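You operate a simulated robot arm through the tools that you are given. There is no shell and no other tool. Be economical: measure what you need, move in short steps, check, and stop when the job is done.

Carry out the task below with a simulated robot arm. There is one attempt and no reset: what you move stays moved.

TASK
Switch the seal retainer on.

It is judged by the outcome, as a careful person would: the job done as asked, and still so three seconds after it is handed in. It fails if anything else is knocked over, pushed out of place, dropped, spilled or broken.

THE ROBOT
A 7-joint arm with a two-finger parallel gripper, fixed in place. Base frame: the origin is at the foot of the arm, x ahead of it, y to its left, z up. Lengths are in m, angles in degrees, forces in N, time in s.
Its first joint turns from -66.0 to 66.0 degrees. Payload 2.5 kg.
Tool frame: the origin (TCP) lies between the finger pads and is the grasp point; the fingertips stand 0.023 m ahead of it; z points along the fingers, y is the line along which they close. The gripper opens to 0.094 m. The fingers are 0.038 m wide and 0.01 m thick; the gripper's body (0.054 by 0.096 m) begins 0.039 m behind the TCP.
Orientation is that of the tool frame in the base frame, as a unit quaternion [x, y, z, w]. With the fingers straight down and closing along the base's y, the tool's x points along the base's -x, its y along +y and its z along -z.

THE INTERFACE
- The arm moves only by the tool arm_command. Its argument "rows" is a list of rows, each a list of 6 numbers: the shift along the tool's x, y, z in units of 40 mm (1.0 is 40 mm), then the turn, a rotation vector about the tool's x, y, z in units of 8 degrees (1.0 is 8 degrees). In form: [[x, y, z, wx, wy, wz], ...]. A call has 1 to 8 rows; each row shifts and turns the commanded pose from where the row before left it, along the tool's axes as they then stand. "grip" is the finger opening in m, from 0 to 0.094, set as the call begins (left out, the last holds). A call with a number of a shift or a turn outside -1 to 1 is refused whole. A row lasts 0.2 s, in which the tool goes at most 0.05 m and 8.6 degrees; a call with a longer step from one row to the next is refused whole, and so is a gripper value outside its range. A pose out of reach is approached as far as the arm can. The call stops where the force on the tool passes 40 N (or 10 N more than at its start, if that is more) or the arm is blocked; 0.2 s more then pass. The fingers move at their own pace (about 0.108 m/s each) and stop on an object; they squeeze with about 35 N. The grip force told is the motor's: it shows also when the fingers shut on nothing. Time passes only in rows, and 0.2 s behind the last, so rows that do not move let the fingers close. It gives the time, the measured TCP pose, the force on the tool (base axes), the opening and the grip force at its end, in the units of the frame above (readings bear some noise), and new pictures: "show" is both (left out), scene, wrist or none.
- Cameras (640 x 400 px; columns grow to the right, rows downward): "scene" is fixed at [0.1119, -0.4, 0.5548]; the picture's right is [0.89, -0.45, 0.00], its down [-0.21, -0.42, -0.88] and it looks along [0.40, 0.79, -0.47] (base axes); focal length 355 px, centre (320, 200). "wrist" rides on the gripper at [-0.039, 0, -0.044] in the tool frame; the picture's right is [0.00, -1.00, 0.00], its down [0.97, 0.00, -0.24] and it looks along [0.24, 0.00, 0.97] (tool axes); focal length 218 px, centre (320, 200).
- pixel_to_xyz(camera, pixels): for up to 12 pixels [column, row] of the newest picture of that camera ("zoom" is the newest enlarged one), the place [x, y, z] in the base frame of the surface seen there, good to about 0.002 m. No time passes.
- zoom(camera, box): a new picture of the part [left, top, right, bottom] of that camera's present view, enlarged. No time passes.
- job_done(): hands the job in; it is judged then, once.

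Work in short steps. Measure before you move; look again where a grasp or a placing could have gone wrong, and mend it. You have 60 turns and 120 pictures in all, the two below and enlarged ones among them. Open the gripper and draw the arm clear of the work before you hand the job in, unless the task says otherwise; then end with one line.

The tools are called after ">>>" as name(argument=value, ...) on one line, values as JSON. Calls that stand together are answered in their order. arm_command: Moves the arm, as the interface text tells. Its arguments: {"type":"object","properties":{"rows":{"type":"array","items":{"type":"array","items":{"type":"number"}}},"grip":{"type":"number"},"show":{"type":"string","enum":["both","scene","wrist","none"]}},"required":["rows"]} The other tools are called the same way: pixel_to_xyz (camera, pixels) gives the place of the surface under pixels of a picture; zoom (camera, box) takes an enlarged picture of a part of a camera's view; job_done () hands the job in.

At the start:

```text
time: 0.0
eef_pos: [0.38, 0.0464, 0.3875]
tcp_rot: [0.0, 1.0, 0.0, 0.0]
wrist_force: [-0.1, -0.1, 0.2]
finger_gap: 0.0939
gripper_force: 0.1
```

scene: 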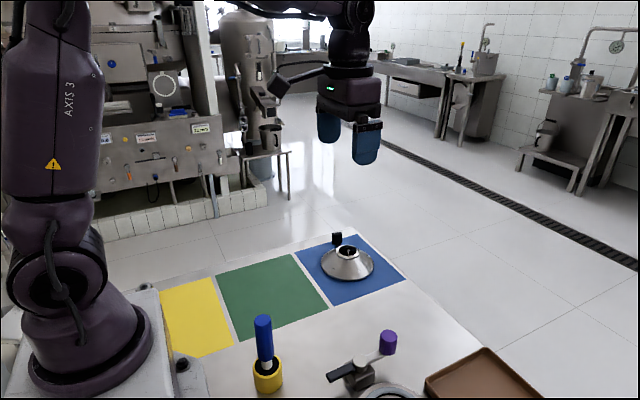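
wrist: 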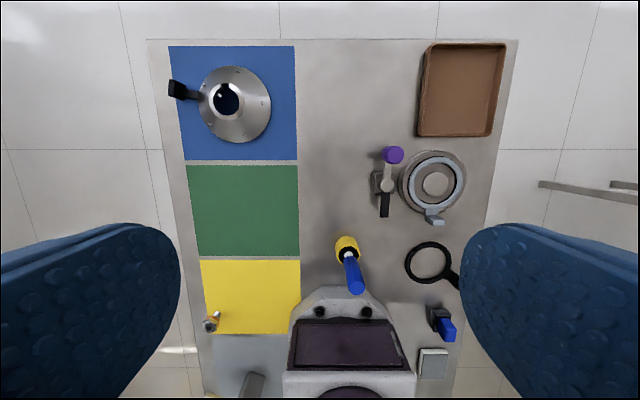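

I'll look closely at the objects first: the purple-handled thing near the ring (390,170) and the blue thing (443,325) in the wrist view.

>>> zoom(camera="wrist", box=[340, 130, 480, 240])

>>> zoom(camera="wrist", box=[380, 230, 500, 390])

>>> zoom(camera="wrist", box=[150, 40, 310, 160])

>>> zoom(camera="scene", box=[220, 290, 480, 400])

```text
3.64 times, centred on (410, 185) of wrist
```

zoom: 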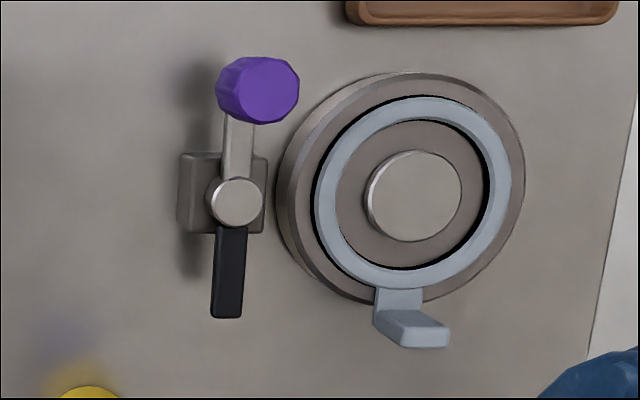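

```text
2.50 times, centred on (440, 310) of wrist
```

zoom: 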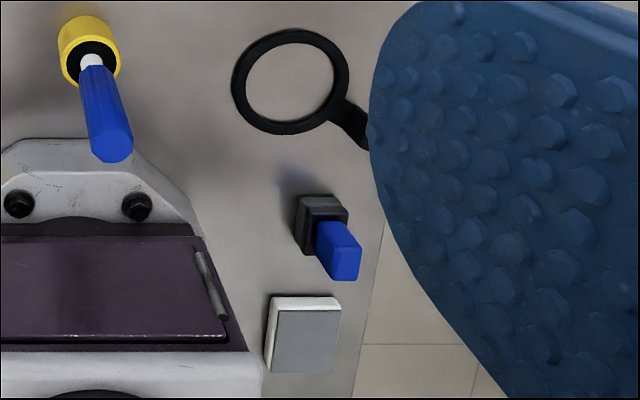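

```text
3.33 times, centred on (230, 100) of wrist
```

zoom: 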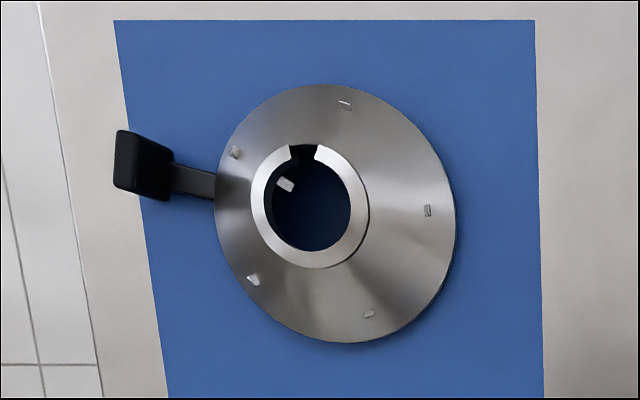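

```text
2.46 times, centred on (350, 345) of scene
```

zoom: 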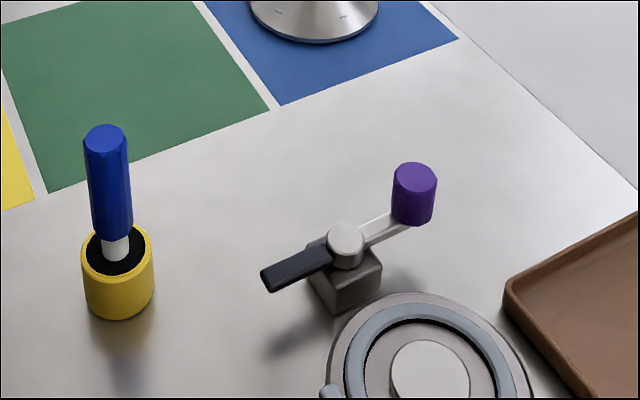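

>>> pixel_to_xyz(camera="wrist", pixels=[[391, 155], [389, 171], [391, 186], [386, 197], [384, 214], [375, 185], [411, 188], [427, 160], [435, 182], [404, 195], [434, 219], [390, 225]])

>>> pixel_to_xyz(camera="scene", pixels=[[388, 334], [388, 345], [359, 388], [360, 385], [333, 376], [345, 371], [372, 359], [360, 366], [382, 354]])

>>> zoom(camera="scene", box=[310, 310, 440, 400])

```text
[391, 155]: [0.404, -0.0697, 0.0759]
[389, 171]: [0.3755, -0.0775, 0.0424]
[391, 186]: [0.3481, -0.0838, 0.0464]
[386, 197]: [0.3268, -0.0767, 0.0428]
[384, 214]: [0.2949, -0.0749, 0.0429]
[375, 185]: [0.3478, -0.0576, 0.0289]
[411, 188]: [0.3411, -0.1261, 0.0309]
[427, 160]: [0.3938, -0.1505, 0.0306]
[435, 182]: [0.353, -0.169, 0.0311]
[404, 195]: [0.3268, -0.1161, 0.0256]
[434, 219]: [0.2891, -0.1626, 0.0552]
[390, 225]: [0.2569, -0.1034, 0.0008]
```

```text
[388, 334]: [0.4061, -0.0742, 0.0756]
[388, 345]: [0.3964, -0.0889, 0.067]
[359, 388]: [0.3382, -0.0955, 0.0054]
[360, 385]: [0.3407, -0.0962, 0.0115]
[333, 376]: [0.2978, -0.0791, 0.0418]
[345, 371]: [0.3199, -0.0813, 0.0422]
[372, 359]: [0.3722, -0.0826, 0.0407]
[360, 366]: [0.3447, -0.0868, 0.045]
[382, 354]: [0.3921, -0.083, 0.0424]
```

```text
4.44 times, centred on (375, 355) of scene
```

zoom: 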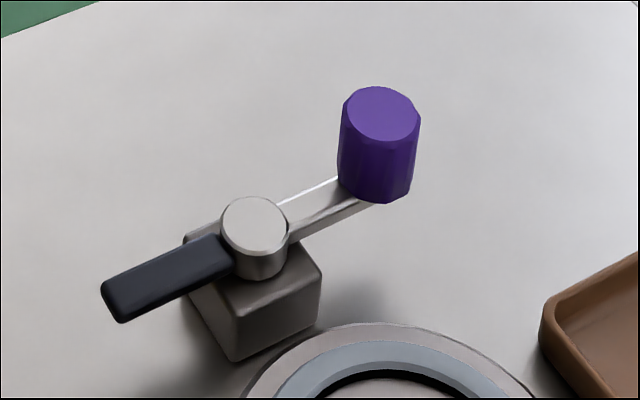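

The black bar beside the seal ring appears to be a swing clamp (the retainer), with its purple knob near (0.405,-0.073). Measure the neighbours and the table height before approaching.

>>> pixel_to_xyz(camera="wrist", pixels=[[345, 240], [355, 288], [348, 255], [320, 210], [240, 210], [430, 60], [392, 240], [425, 90]])

>>> arm_command(rows=[[-0.1, -0.6, 0.6, 0, 0, 0], [-0.1, -0.6, 0.6, 0, 0, 0], [-0.1, -0.6, 0.6, 0, 0, 0], [-0.1, -0.6, 0.6, 0, 0, 0], [-0.1, -0.6, 0.6, 0, 0, 0], [0, 0, 0.6, 0, 0, 0], [0, 0, 0, 0, 0, 0]], grip=0.07)

```text
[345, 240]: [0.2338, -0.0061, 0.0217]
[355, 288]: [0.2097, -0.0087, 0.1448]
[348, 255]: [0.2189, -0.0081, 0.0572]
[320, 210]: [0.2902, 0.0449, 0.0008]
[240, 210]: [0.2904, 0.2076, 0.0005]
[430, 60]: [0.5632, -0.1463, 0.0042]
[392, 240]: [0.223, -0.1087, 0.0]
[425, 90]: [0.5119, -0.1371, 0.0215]
```

```text
time: 1.6
eef_pos: [0.3996, -0.0741, 0.242]
tcp_rot: [0.0, 1.0, 0.0, 0.0]
wrist_force: [-0.5, 0.0, 0.4]
finger_gap: 0.07
gripper_force: 0.0
```

scene: 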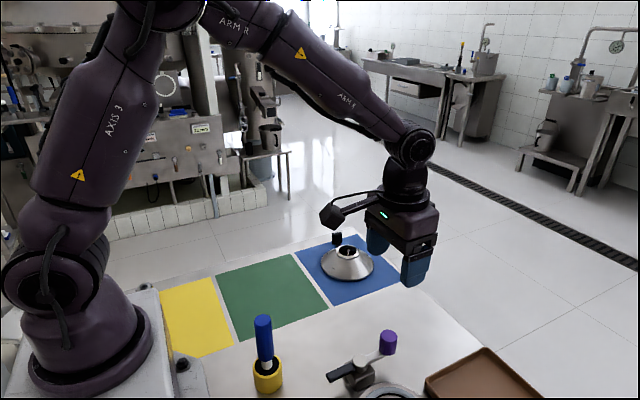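
wrist: 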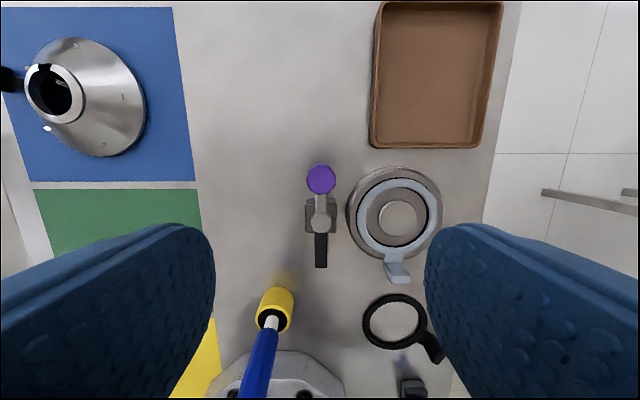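

The knob is straight below. I zoom for precise centres of knob, pivot and bar.

>>> zoom(camera="wrist", box=[270, 150, 450, 290])

>>> pixel_to_xyz(camera="wrist", pixels=[[320, 178], [320, 166], [309, 178], [333, 178], [321, 222], [321, 240], [321, 264], [314, 255], [327, 255], [361, 215], [352, 220], [398, 217]])

```text
2.86 times, centred on (360, 220) of wrist
```

zoom: 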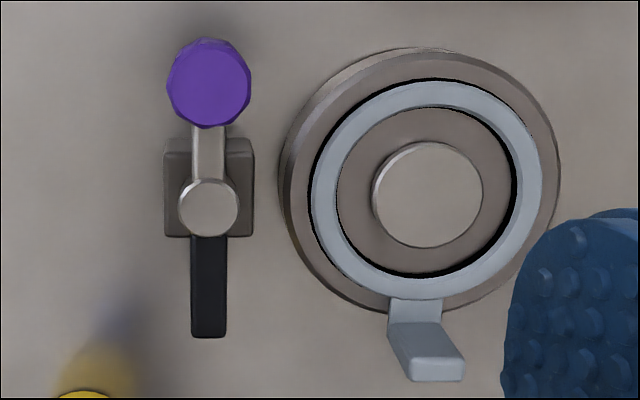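

```text
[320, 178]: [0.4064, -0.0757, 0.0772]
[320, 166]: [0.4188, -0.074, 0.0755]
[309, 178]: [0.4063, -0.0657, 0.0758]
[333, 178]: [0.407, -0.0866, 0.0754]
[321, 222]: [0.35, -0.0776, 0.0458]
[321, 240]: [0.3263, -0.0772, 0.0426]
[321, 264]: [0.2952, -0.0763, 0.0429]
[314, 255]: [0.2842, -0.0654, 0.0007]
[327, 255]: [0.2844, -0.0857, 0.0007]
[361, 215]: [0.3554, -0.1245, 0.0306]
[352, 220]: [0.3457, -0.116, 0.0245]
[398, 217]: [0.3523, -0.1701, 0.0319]
```

Pivot is at (0.350,-0.077), knob centre (0.406,-0.0755), top z 0.076. I descend around the knob with the fingers open to about z=0.070.

>>> arm_command(rows=[[-0.15, -0.035, 0.7, 0, 0, 0], [0, 0, 0.8, 0, 0, 0], [0, 0, 0.8, 0, 0, 0], [0, 0, 0.7, 0, 0, 0], [0, 0, 0.6, 0, 0, 0], [0, 0, 0.4, 0, 0, 0], [0, 0, 0.3, 0, 0, 0], [0, 0, 0, 0, 0, 0]], grip=0.06)

```text
time: 3.4
eef_pos: [0.4064, -0.0744, 0.0704]
tcp_rot: [-0.001, 1.0, 0.001, 0.0]
wrist_force: [-0.2, -0.1, 0.0]
finger_gap: 0.0601
gripper_force: 0.0
```

scene: 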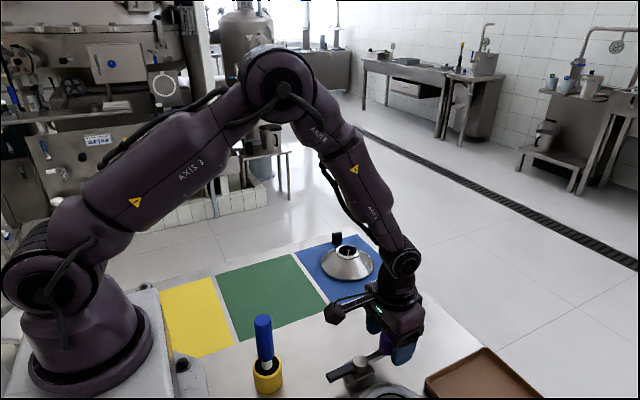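
wrist: 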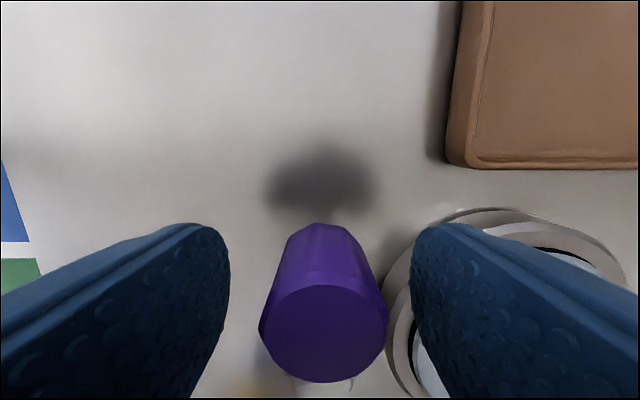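

The knob is between the fingers; I close on it, with still rows to let them settle.

>>> arm_command(rows=[[0, 0, 0, 0, 0, 0], [0, 0, 0, 0, 0, 0], [0, 0, 0, 0, 0, 0]], grip=0.0, show="wrist")

```text
time: 4.2
eef_pos: [0.4061, -0.0741, 0.07]
tcp_rot: [0.001, 1.0, 0.0, 0.001]
wrist_force: [3.0, 0.1, -6.1]
finger_gap: 0.0297
gripper_force: 44.5
```

wrist: 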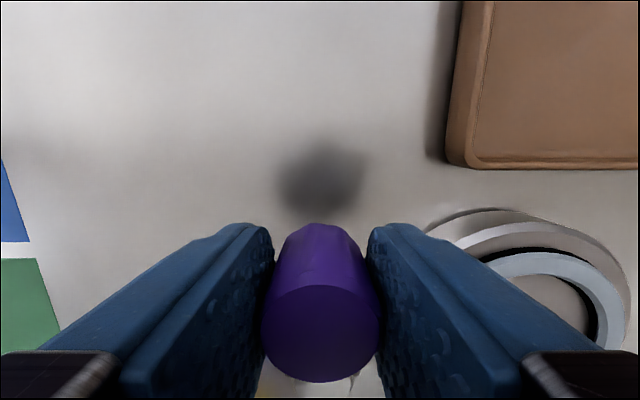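

Gripped. I start swinging counter-clockwise about the pivot, 24 degrees first, watching force.

>>> arm_command(rows=[[0.014, 0.197, 0, 0, 0, -1], [0.014, 0.197, 0, 0, 0, -1], [0.014, 0.197, 0, 0, 0, -1]])

```text
time: 5.0
eef_pos: [0.4014, -0.0504, 0.0705]
tcp_rot: [-0.21, 0.978, 0.001, 0.0]
wrist_force: [-0.9, 4.7, 4.2]
finger_gap: 0.0296
gripper_force: 44.7
```

scene: 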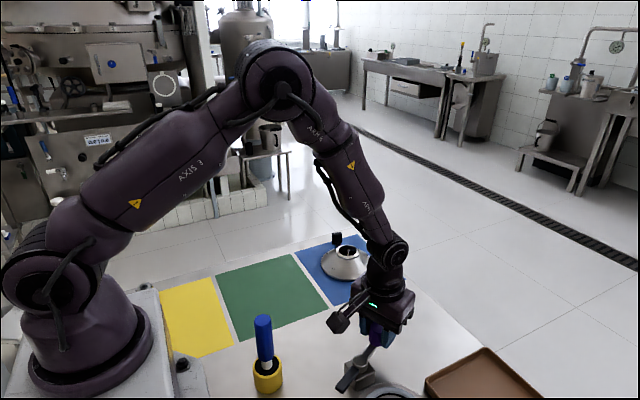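
wrist: 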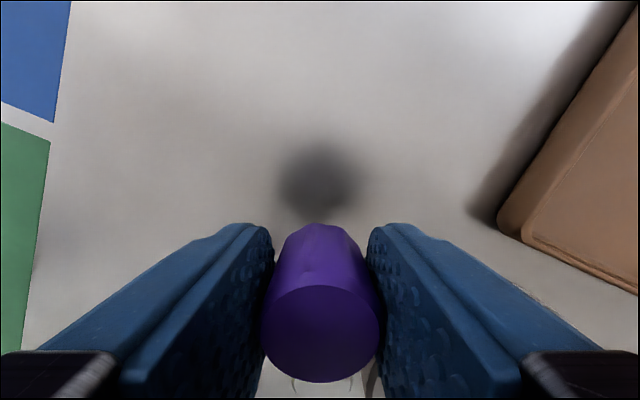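

The lever turns freely (forces under 7 N). Continue another 40 degrees.

>>> arm_command(rows=[[0.014, 0.197, 0, 0, 0, -1], [0.014, 0.197, 0, 0, 0, -1], [0.014, 0.197, 0, 0, 0, -1], [0.014, 0.197, 0, 0, 0, -1], [0.014, 0.197, 0, 0, 0, -1]])

```text
time: 6.2
eef_pos: [0.374, -0.024, 0.0718]
tcp_rot: [-0.531, 0.847, 0.001, -0.001]
wrist_force: [7.4, 2.9, -35.3]
finger_gap: 0.0294
gripper_force: 44.6
```

scene: 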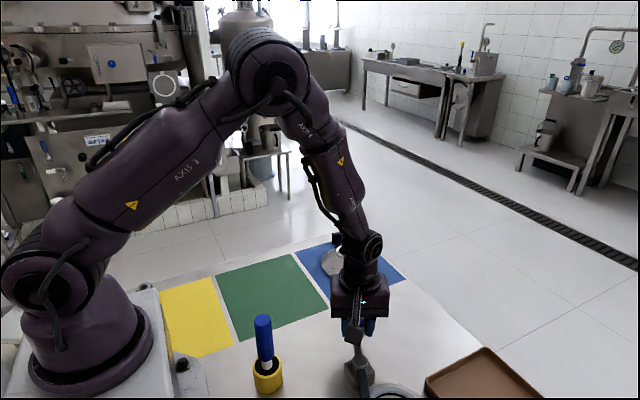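
wrist: 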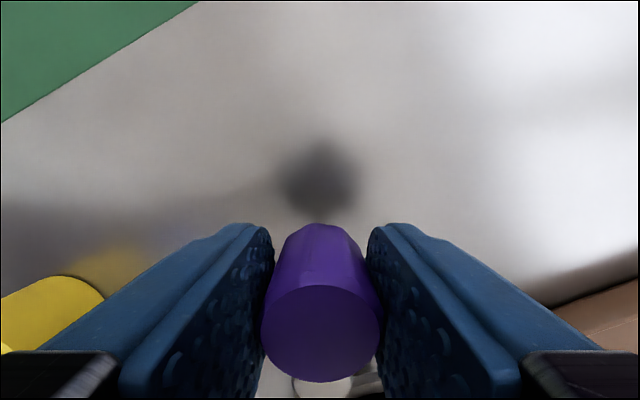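

A vertical force of 35 N has built up and z crept to 0.0718. I zoom in to see how the bar sits relative to the ring before going on.

>>> zoom(camera="scene", box=[310, 310, 440, 400])

>>> pixel_to_xyz(camera="scene", pixels=[[355, 368], [357, 358], [353, 377], [365, 388], [392, 388]])

```text
4.44 times, centred on (375, 355) of scene
```

zoom: 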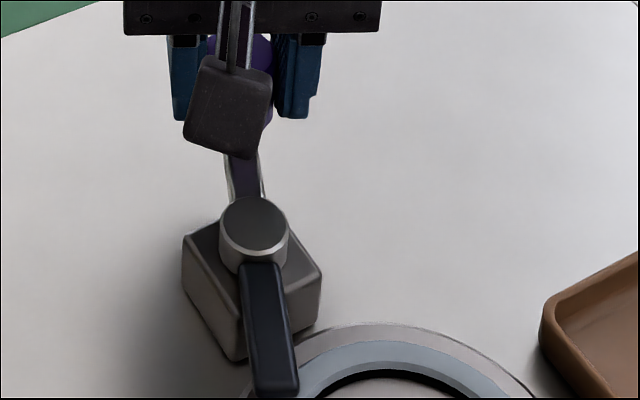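

```text
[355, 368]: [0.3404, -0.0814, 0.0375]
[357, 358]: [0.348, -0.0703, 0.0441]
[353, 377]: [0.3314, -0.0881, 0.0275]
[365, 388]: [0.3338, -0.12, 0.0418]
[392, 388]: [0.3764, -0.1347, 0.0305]
```

The bar is sweeping over the ring rim as intended (about 64° turned). I release the grip slightly to relieve the stress and check for vertical force.

>>> arm_command(rows=[[0, 0, 0, 0, 0, 0], [0, 0, 0, 0, 0, 0]], grip=0.04)

```text
time: 6.8
eef_pos: [0.3735, -0.0241, 0.0718]
tcp_rot: [-0.53, 0.848, 0.0, -0.001]
wrist_force: [-0.1, 0.6, 0.2]
finger_gap: 0.04
gripper_force: 0.0
```

scene: 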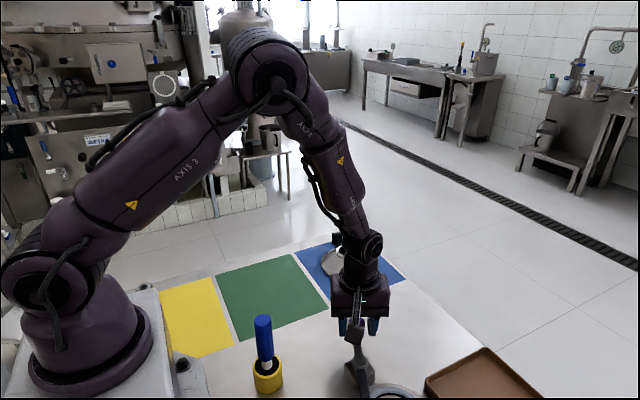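
wrist: 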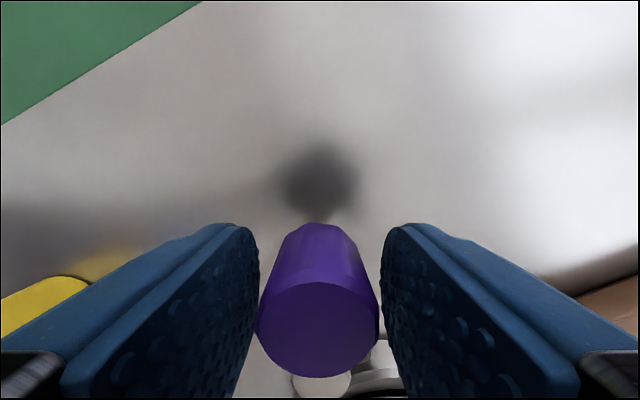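

Force is gone and the lever stayed put, so it was only arm drift. I regrip and turn the remaining ~26 degrees.

>>> arm_command(rows=[[0, 0, 0, 0, 0, 0], [0, 0, 0, 0, 0, 0], [0.014, 0.197, 0, 0, 0, -1], [0.014, 0.197, 0, 0, 0, -1], [0.014, 0.197, 0, 0, 0, -1], [0, 0.05, 0, 0, 0, -0.25]], grip=0.0)

>>> zoom(camera="scene", box=[310, 310, 440, 400])

```text
time: 8.1
eef_pos: [0.3595, -0.0204, 0.0713]
tcp_rot: [-0.693, 0.721, -0.007, 0.008]
wrist_force: [6.0, -1.4, -2.9]
finger_gap: 0.0296
gripper_force: 45.1
stopped in row 6: the force on the tool passed its limit (the readings are from after the stop); the commanded pose is now the measured one
```

scene: 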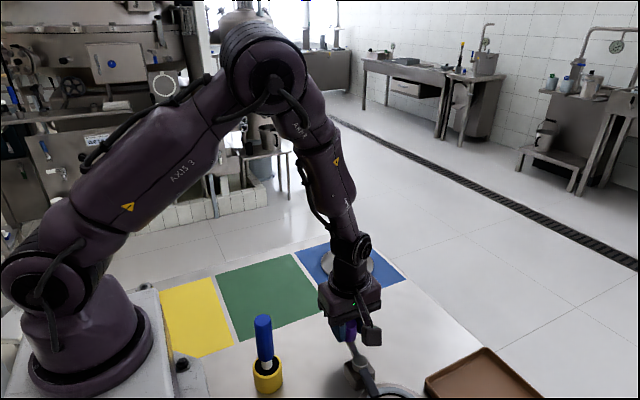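
wrist: 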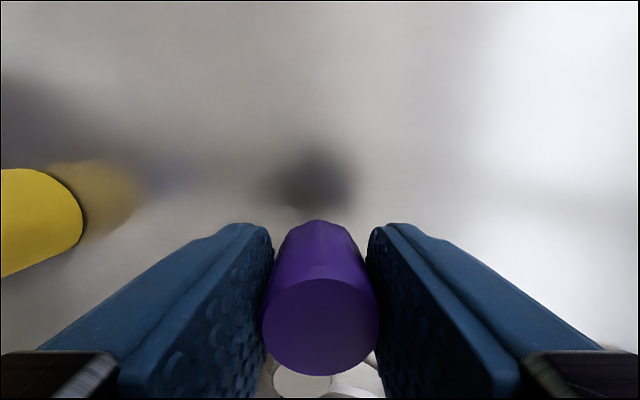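

```text
4.44 times, centred on (375, 355) of scene
```

zoom: 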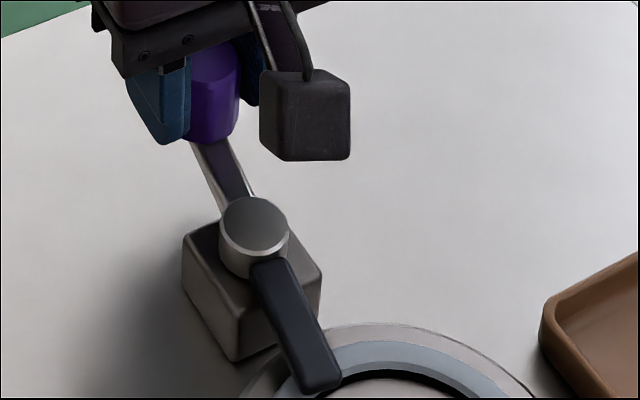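

A force limit tripped near 80–85°. This may be the end stop; release, and then nudge gently to check.

>>> arm_command(rows=[[0, 0, 0, 0, 0, 0], [0, 0, 0, 0, 0, 0]], grip=0.04)

>>> pixel_to_xyz(camera="wrist", pixels=[[320, 330], [265, 335], [372, 335]])

```text
time: 8.7
eef_pos: [0.3597, -0.0205, 0.0713]
tcp_rot: [-0.694, 0.72, -0.007, 0.008]
wrist_force: [-0.1, 0.9, -0.3]
finger_gap: 0.04
gripper_force: 0.1
```

scene: 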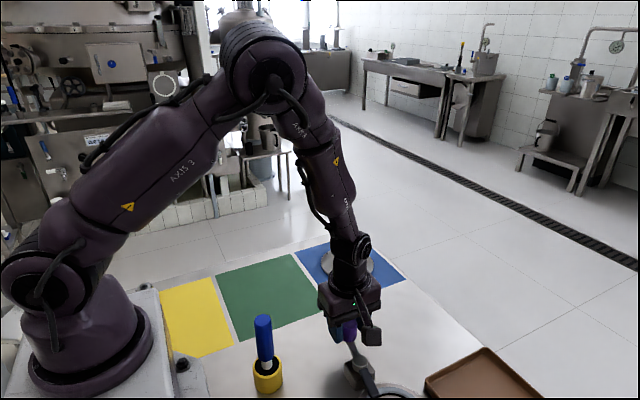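
wrist: 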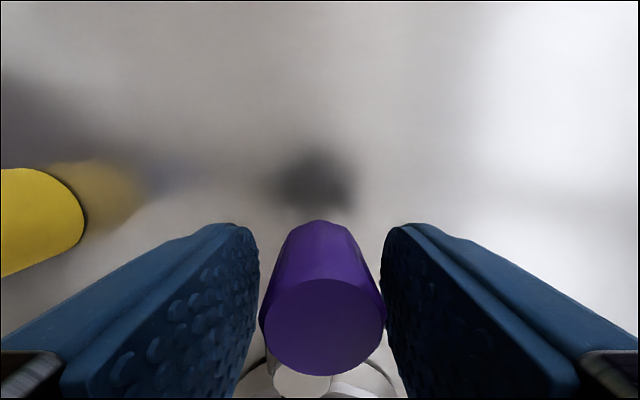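

```text
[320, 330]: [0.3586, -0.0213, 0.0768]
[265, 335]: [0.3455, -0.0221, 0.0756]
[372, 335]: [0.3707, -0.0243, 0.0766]
```

Knob at (0.358,-0.021), about 82°. With a loose grip (no vertical stress) I nudge it toward -x in small steps to find whether it goes farther.

>>> arm_command(rows=[[0, 0, 0, 0, 0, 0], [0, 0.05, 0, 0, 0, 0], [0, 0.05, 0, 0, 0, 0], [0, 0.05, 0, 0, 0, 0], [0, 0.05, 0, 0, 0, 0], [0, 0.05, 0, 0, 0, 0], [0, 0.05, 0, 0, 0, 0]], grip=0.033)

>>> pixel_to_xyz(camera="wrist", pixels=[[320, 330]])

>>> zoom(camera="scene", box=[310, 310, 440, 400])

```text
time: 10.3
eef_pos: [0.3506, -0.0197, 0.0712]
tcp_rot: [-0.693, 0.721, -0.011, 0.014]
wrist_force: [31.4, 0.2, -14.5]
finger_gap: 0.0468
gripper_force: 14.8
```

scene: 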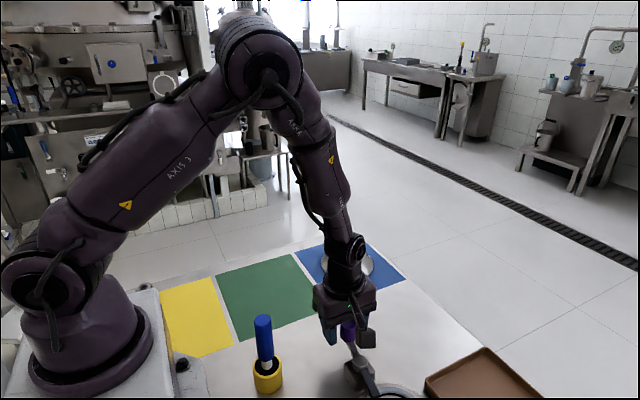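
wrist: 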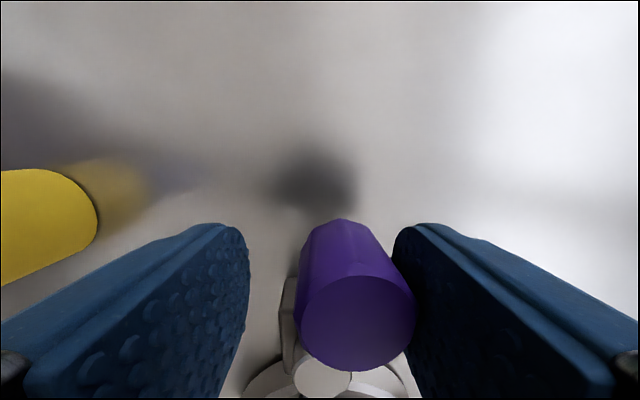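

```text
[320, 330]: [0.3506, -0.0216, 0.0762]
```

```text
4.44 times, centred on (375, 355) of scene
```

zoom: 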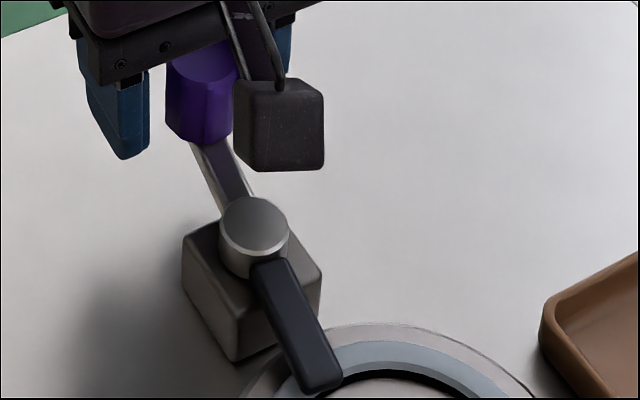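

The lever did not move under 31 N, whereas it swung with only a few newtons before, so this is its end stop and the bar lies over the seal ring. I back off, open, and lift clear.

>>> arm_command(rows=[[0, -0.15, 0, 0, 0, 0], [0, -0.05, 0, 0, 0, 0], [0, 0, 0, 0, 0, 0], [0, 0, -0.4, 0, 0, 0], [0, 0, -0.8, 0, 0, 0], [0, 0, -1, 0, 0, 0], [0, 0, -1, 0, 0, 0], [0, 0, -1, 0, 0, 0]], grip=0.07)

>>> zoom(camera="wrist", box=[220, 120, 480, 320])

>>> zoom(camera="scene", box=[310, 310, 440, 400])

```text
time: 12.1
eef_pos: [0.3508, -0.0208, 0.2383]
tcp_rot: [-0.693, 0.721, -0.007, 0.008]
wrist_force: [-0.4, 0.6, -0.5]
finger_gap: 0.0701
gripper_force: 0.0
```

scene: 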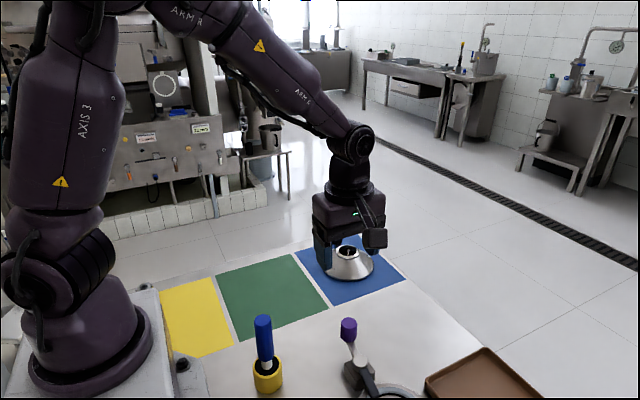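
wrist: 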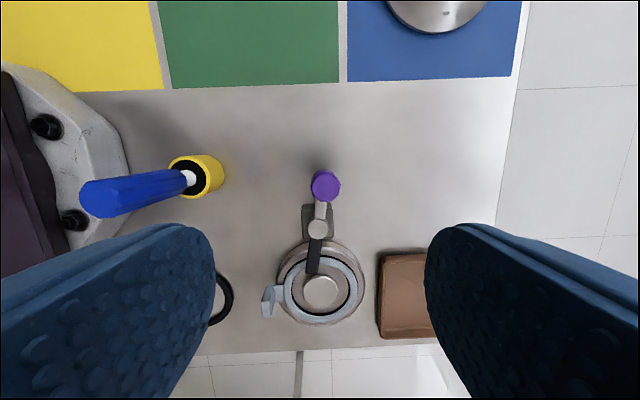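

```text
2.00 times, centred on (350, 220) of wrist
```

zoom: 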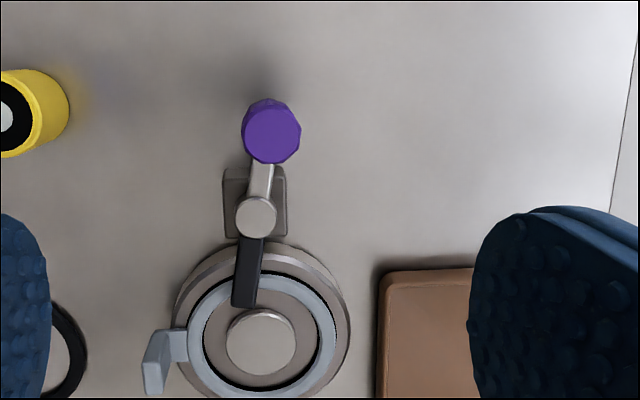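

```text
4.44 times, centred on (375, 355) of scene
```

zoom: 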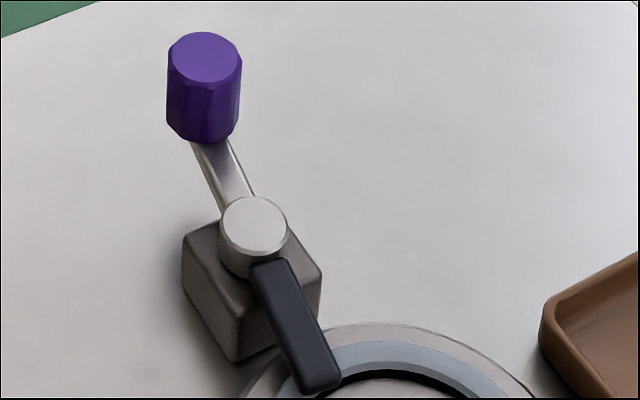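

The bar lies across the seal ring at its stop, the arm is clear, and nothing else has moved. Handing in.

>>> job_done()

```text
The job is handed in.
```

I took the seal retainer to be the purple-knobbed swing clamp beside the seal ring. I turned it about 82° to its end stop, and its bar now lies over the seal ring; the arm is clear and nothing else moved.
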